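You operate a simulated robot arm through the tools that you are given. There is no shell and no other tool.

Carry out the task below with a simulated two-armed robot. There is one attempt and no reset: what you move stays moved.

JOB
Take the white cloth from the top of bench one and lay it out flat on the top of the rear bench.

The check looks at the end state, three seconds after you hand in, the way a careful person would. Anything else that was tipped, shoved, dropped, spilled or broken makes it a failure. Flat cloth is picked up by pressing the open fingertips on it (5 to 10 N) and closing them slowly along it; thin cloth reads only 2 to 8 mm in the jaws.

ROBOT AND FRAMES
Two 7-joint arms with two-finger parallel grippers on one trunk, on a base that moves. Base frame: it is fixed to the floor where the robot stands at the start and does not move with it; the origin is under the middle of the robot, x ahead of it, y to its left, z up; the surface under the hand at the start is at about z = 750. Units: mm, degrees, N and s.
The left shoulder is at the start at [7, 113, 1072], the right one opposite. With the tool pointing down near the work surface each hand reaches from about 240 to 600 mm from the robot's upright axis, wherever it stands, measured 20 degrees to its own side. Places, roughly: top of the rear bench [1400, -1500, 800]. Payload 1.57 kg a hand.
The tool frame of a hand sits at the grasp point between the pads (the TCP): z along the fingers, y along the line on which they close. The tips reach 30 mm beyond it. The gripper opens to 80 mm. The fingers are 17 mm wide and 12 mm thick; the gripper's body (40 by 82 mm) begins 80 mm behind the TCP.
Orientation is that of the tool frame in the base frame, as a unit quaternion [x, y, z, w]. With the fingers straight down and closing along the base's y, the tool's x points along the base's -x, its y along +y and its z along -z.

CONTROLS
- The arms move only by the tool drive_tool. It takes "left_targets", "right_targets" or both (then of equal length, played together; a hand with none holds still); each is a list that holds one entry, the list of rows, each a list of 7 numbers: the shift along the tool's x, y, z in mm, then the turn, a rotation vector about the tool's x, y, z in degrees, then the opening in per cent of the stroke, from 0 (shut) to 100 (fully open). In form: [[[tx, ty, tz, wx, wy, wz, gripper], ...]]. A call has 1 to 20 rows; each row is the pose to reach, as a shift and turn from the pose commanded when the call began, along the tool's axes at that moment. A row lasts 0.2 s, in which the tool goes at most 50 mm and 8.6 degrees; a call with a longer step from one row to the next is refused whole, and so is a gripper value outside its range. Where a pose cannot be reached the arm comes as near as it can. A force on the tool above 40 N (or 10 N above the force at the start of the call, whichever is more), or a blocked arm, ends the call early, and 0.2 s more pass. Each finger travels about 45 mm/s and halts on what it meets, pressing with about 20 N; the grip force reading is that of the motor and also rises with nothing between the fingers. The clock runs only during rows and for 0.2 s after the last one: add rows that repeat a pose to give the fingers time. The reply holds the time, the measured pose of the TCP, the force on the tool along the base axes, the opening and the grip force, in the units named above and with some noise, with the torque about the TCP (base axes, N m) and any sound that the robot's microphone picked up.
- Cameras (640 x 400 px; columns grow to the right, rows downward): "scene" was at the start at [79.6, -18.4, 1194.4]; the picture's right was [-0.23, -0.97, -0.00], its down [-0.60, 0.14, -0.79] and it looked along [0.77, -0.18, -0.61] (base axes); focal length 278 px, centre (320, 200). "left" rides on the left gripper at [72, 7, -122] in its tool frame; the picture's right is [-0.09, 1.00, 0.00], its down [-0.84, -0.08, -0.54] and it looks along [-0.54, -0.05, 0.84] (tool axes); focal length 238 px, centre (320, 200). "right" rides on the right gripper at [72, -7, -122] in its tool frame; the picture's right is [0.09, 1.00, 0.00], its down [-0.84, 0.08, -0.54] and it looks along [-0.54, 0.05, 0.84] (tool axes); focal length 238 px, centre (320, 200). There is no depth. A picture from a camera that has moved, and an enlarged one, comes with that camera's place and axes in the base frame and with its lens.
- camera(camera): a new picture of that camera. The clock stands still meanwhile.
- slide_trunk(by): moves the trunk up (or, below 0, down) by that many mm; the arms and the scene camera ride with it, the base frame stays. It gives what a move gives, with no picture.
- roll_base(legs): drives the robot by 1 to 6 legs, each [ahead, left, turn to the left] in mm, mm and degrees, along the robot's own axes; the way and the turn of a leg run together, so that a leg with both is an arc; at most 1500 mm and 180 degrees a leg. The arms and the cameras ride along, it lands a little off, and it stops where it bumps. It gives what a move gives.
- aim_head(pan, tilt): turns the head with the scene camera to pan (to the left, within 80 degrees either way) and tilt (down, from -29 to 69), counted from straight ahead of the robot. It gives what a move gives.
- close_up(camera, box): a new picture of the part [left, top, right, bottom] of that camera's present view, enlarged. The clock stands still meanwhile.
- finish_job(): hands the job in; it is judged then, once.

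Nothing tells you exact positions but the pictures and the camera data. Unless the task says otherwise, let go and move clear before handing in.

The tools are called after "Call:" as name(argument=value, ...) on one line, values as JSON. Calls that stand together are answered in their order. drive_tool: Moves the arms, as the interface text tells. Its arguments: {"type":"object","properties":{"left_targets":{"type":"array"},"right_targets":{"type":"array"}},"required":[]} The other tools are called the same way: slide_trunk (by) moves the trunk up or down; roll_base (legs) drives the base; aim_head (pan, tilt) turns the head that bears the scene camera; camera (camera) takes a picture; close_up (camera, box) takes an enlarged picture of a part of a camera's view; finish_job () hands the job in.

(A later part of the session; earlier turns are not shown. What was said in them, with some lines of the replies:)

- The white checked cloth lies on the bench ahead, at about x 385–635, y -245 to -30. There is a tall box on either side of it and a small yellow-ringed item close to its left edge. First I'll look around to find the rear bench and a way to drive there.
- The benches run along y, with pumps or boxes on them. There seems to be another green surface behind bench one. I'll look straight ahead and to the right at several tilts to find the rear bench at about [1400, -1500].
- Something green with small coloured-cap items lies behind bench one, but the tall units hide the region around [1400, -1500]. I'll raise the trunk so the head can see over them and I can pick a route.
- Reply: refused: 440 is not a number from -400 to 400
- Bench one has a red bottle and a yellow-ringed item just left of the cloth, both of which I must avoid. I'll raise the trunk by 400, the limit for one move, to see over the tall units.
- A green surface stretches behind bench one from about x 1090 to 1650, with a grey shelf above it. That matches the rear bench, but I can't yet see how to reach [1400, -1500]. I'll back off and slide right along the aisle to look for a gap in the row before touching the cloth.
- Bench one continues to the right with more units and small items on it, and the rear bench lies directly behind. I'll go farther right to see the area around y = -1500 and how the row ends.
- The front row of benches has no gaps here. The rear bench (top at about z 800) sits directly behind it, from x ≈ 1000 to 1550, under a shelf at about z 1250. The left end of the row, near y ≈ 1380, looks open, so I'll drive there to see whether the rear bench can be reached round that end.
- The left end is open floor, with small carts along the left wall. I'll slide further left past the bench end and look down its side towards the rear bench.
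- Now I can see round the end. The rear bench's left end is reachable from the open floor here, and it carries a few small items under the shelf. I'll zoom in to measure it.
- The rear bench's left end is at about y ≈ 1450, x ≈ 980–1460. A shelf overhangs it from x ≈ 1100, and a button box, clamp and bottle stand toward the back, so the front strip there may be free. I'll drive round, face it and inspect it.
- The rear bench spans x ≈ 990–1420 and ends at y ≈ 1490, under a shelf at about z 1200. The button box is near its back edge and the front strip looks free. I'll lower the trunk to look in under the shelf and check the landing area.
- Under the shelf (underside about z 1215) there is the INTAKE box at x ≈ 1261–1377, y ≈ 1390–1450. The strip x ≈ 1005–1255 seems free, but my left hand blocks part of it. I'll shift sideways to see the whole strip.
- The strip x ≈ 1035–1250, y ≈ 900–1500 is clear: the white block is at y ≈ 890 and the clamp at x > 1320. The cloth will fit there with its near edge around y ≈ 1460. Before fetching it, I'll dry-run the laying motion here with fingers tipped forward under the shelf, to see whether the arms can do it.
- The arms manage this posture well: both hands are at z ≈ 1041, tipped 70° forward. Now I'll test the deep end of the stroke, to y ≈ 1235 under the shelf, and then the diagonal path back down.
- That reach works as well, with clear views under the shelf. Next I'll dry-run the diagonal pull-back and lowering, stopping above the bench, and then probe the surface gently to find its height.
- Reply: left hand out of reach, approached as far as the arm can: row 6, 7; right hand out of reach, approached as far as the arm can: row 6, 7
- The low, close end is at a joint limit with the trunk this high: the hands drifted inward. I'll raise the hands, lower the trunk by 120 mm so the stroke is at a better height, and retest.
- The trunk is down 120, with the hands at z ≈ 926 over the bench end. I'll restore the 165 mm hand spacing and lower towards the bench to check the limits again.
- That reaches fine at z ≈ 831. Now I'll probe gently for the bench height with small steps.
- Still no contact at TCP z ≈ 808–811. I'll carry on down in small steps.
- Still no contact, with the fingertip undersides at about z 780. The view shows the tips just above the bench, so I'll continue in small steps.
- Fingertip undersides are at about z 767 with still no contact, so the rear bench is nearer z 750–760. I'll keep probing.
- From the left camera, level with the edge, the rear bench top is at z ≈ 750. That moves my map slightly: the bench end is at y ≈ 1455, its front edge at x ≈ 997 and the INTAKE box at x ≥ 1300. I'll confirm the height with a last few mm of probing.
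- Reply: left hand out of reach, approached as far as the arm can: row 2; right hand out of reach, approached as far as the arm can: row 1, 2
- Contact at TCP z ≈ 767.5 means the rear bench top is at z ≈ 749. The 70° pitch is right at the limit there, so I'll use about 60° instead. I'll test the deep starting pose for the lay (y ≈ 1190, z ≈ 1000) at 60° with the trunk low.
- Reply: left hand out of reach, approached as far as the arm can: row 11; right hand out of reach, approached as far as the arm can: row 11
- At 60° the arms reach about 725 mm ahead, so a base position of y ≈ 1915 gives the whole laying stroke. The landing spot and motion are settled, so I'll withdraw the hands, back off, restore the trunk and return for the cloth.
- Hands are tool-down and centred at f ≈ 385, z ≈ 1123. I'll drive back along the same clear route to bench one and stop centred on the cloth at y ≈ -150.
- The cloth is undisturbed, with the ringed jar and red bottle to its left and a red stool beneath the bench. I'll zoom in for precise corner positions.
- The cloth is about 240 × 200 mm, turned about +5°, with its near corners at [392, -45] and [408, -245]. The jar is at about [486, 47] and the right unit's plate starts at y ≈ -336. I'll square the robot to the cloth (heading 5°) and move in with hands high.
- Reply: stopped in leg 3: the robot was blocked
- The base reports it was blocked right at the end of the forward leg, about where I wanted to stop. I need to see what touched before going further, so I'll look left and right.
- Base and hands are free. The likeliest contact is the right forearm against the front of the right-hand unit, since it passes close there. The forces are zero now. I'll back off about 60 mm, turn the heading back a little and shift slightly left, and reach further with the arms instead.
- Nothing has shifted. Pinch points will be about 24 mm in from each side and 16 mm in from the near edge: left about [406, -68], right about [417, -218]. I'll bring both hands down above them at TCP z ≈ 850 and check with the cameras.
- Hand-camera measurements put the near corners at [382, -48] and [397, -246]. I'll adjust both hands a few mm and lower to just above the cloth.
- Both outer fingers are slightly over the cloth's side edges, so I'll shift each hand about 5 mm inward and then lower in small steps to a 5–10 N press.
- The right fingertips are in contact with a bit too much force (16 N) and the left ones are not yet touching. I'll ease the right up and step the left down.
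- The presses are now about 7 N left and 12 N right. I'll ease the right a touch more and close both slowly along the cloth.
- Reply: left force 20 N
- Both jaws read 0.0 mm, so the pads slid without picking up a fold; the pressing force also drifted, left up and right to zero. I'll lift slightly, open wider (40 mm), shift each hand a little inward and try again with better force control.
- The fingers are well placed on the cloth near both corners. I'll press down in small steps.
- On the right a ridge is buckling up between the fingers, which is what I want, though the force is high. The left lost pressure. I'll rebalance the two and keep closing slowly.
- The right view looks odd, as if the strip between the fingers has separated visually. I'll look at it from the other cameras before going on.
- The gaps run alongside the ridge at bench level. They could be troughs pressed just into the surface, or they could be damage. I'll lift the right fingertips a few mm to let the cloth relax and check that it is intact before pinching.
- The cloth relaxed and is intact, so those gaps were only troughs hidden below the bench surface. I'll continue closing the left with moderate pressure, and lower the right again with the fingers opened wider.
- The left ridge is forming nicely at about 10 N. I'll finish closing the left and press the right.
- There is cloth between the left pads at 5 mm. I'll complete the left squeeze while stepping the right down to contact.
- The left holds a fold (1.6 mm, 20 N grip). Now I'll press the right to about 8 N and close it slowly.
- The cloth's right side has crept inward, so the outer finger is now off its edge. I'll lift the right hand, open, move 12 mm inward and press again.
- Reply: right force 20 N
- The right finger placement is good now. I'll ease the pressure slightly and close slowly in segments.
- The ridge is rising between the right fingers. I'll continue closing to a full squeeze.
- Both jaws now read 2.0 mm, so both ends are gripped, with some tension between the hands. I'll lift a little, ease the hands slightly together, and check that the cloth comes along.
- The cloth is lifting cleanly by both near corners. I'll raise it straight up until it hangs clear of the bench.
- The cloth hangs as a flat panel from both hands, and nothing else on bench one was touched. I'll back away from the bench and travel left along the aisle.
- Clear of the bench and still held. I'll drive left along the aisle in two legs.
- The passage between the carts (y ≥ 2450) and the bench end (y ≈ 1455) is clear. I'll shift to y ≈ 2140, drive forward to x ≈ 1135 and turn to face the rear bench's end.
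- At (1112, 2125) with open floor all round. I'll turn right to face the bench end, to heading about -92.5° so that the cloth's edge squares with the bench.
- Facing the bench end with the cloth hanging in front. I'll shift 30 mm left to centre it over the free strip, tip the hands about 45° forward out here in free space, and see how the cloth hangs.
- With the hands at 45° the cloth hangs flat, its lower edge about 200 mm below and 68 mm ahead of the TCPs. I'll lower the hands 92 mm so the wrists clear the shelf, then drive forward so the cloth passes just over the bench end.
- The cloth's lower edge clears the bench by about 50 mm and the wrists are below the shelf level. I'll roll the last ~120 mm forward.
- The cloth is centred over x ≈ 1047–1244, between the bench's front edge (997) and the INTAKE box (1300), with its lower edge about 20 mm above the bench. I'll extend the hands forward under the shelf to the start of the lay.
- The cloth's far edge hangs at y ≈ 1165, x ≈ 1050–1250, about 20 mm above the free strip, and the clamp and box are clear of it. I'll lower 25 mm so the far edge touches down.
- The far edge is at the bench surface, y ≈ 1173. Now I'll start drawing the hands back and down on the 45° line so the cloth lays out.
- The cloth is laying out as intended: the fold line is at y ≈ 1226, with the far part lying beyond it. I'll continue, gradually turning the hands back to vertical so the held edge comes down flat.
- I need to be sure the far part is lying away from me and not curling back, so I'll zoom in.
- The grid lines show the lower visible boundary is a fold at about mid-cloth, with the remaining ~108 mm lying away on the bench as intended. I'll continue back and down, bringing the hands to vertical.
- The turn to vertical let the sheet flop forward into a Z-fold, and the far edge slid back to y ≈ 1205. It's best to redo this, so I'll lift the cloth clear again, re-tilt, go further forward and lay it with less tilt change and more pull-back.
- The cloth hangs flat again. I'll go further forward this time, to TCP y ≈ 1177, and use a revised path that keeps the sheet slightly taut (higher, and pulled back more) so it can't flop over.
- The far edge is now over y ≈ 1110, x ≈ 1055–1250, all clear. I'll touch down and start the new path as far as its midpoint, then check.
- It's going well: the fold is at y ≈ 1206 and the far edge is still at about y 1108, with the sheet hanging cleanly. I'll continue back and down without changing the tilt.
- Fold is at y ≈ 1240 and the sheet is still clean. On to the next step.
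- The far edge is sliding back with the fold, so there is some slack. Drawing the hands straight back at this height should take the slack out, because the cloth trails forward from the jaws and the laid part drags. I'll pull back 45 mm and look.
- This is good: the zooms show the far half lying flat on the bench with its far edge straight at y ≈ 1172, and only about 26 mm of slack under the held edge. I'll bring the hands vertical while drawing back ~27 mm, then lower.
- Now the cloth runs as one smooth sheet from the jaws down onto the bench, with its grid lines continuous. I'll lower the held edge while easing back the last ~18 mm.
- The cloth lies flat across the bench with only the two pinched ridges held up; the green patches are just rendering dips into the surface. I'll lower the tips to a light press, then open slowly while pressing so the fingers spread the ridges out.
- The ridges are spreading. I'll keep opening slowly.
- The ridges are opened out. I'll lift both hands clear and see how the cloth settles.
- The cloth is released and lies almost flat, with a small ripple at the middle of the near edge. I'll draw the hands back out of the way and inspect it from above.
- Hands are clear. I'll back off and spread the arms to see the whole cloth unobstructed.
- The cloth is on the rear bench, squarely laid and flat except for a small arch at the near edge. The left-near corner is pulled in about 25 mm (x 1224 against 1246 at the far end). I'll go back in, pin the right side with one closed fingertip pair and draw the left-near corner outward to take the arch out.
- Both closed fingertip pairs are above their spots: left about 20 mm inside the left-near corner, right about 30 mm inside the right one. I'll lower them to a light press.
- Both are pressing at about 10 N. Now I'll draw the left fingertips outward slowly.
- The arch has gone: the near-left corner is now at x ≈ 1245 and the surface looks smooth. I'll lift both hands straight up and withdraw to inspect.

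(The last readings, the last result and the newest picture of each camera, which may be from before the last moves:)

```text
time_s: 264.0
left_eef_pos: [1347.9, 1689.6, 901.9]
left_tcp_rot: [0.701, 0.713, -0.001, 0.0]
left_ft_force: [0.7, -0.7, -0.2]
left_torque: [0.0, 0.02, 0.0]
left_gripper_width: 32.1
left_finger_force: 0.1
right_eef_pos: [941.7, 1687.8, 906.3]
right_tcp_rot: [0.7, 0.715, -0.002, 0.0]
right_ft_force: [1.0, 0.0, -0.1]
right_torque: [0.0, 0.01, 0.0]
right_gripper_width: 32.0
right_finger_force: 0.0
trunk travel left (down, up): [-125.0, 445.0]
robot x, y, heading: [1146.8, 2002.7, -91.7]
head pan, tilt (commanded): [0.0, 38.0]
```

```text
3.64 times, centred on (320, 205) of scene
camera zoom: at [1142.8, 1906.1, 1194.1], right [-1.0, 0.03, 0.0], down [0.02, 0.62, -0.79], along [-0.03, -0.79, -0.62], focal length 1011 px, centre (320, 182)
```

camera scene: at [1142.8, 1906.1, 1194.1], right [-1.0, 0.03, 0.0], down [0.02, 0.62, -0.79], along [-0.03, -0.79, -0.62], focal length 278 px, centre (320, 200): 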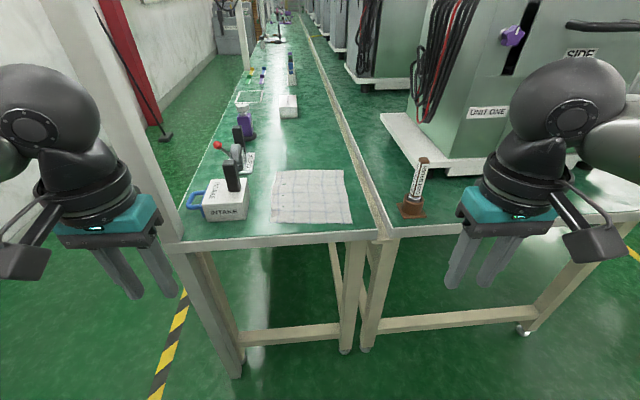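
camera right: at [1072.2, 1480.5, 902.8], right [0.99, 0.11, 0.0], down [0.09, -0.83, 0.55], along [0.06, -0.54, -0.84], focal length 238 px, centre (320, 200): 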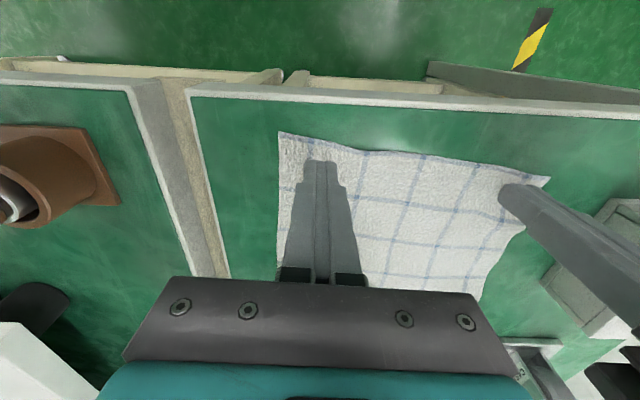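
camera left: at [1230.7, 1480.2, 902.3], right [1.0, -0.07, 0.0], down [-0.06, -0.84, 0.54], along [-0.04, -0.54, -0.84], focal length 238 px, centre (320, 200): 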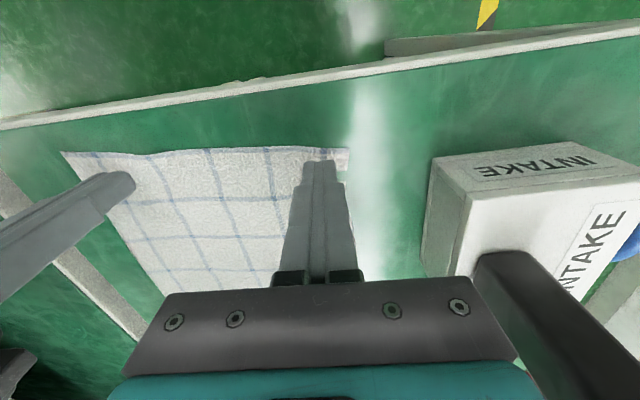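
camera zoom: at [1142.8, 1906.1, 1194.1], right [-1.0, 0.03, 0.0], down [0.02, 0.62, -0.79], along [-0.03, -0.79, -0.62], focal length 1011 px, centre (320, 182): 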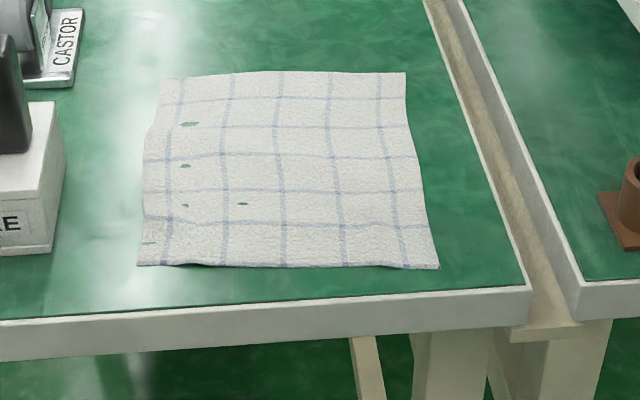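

The cloth lies flat on the rear bench at about x 1047–1246, y 1195–1425. All four corners are spread and clear of the bench edges. The INTAKE box, clamp and dust brush are where they were, and both hands are empty and clear. The row runs about 3.5° off my axes, so this long bench does pass through the given centre at [1400, -1500]. I'm handing in.

Call:
finish_job()

```text
The job is handed in.
```

The white cloth is lying flat on top of the rear bench, at its left end (about x 1047–1246, y 1195–1425). I've handed the job in; no verdict has come back yet.

- **Placement:** The cloth is near the left end because I found no gap in the front row where I could reach the rear bench. My measurements show it is the same long bench as the one centred near [1400, -1500]. Its top measured about z 750, not 800.
- **Flatness:** All four corners are spread and every edge is on the bench. The first attempt at laying it folded over, so I lifted it and laid it again. I then drew out a small arch at the near edge. In the last picture it looks flat, apart from a few tiny green specks that look like picture artefacts.
- **A bump while driving in:** The base stopped once on something at bench one, most likely my right forearm against the front of the right-hand unit. I backed off, and in the pictures afterwards nothing had moved.
- **Everything else:** The jar and the red bottle on bench one looked undisturbed when I left. The box, clamp and dust brush by the rear bench were still in place in my last picture.

Both hands were empty and clear when I handed in.
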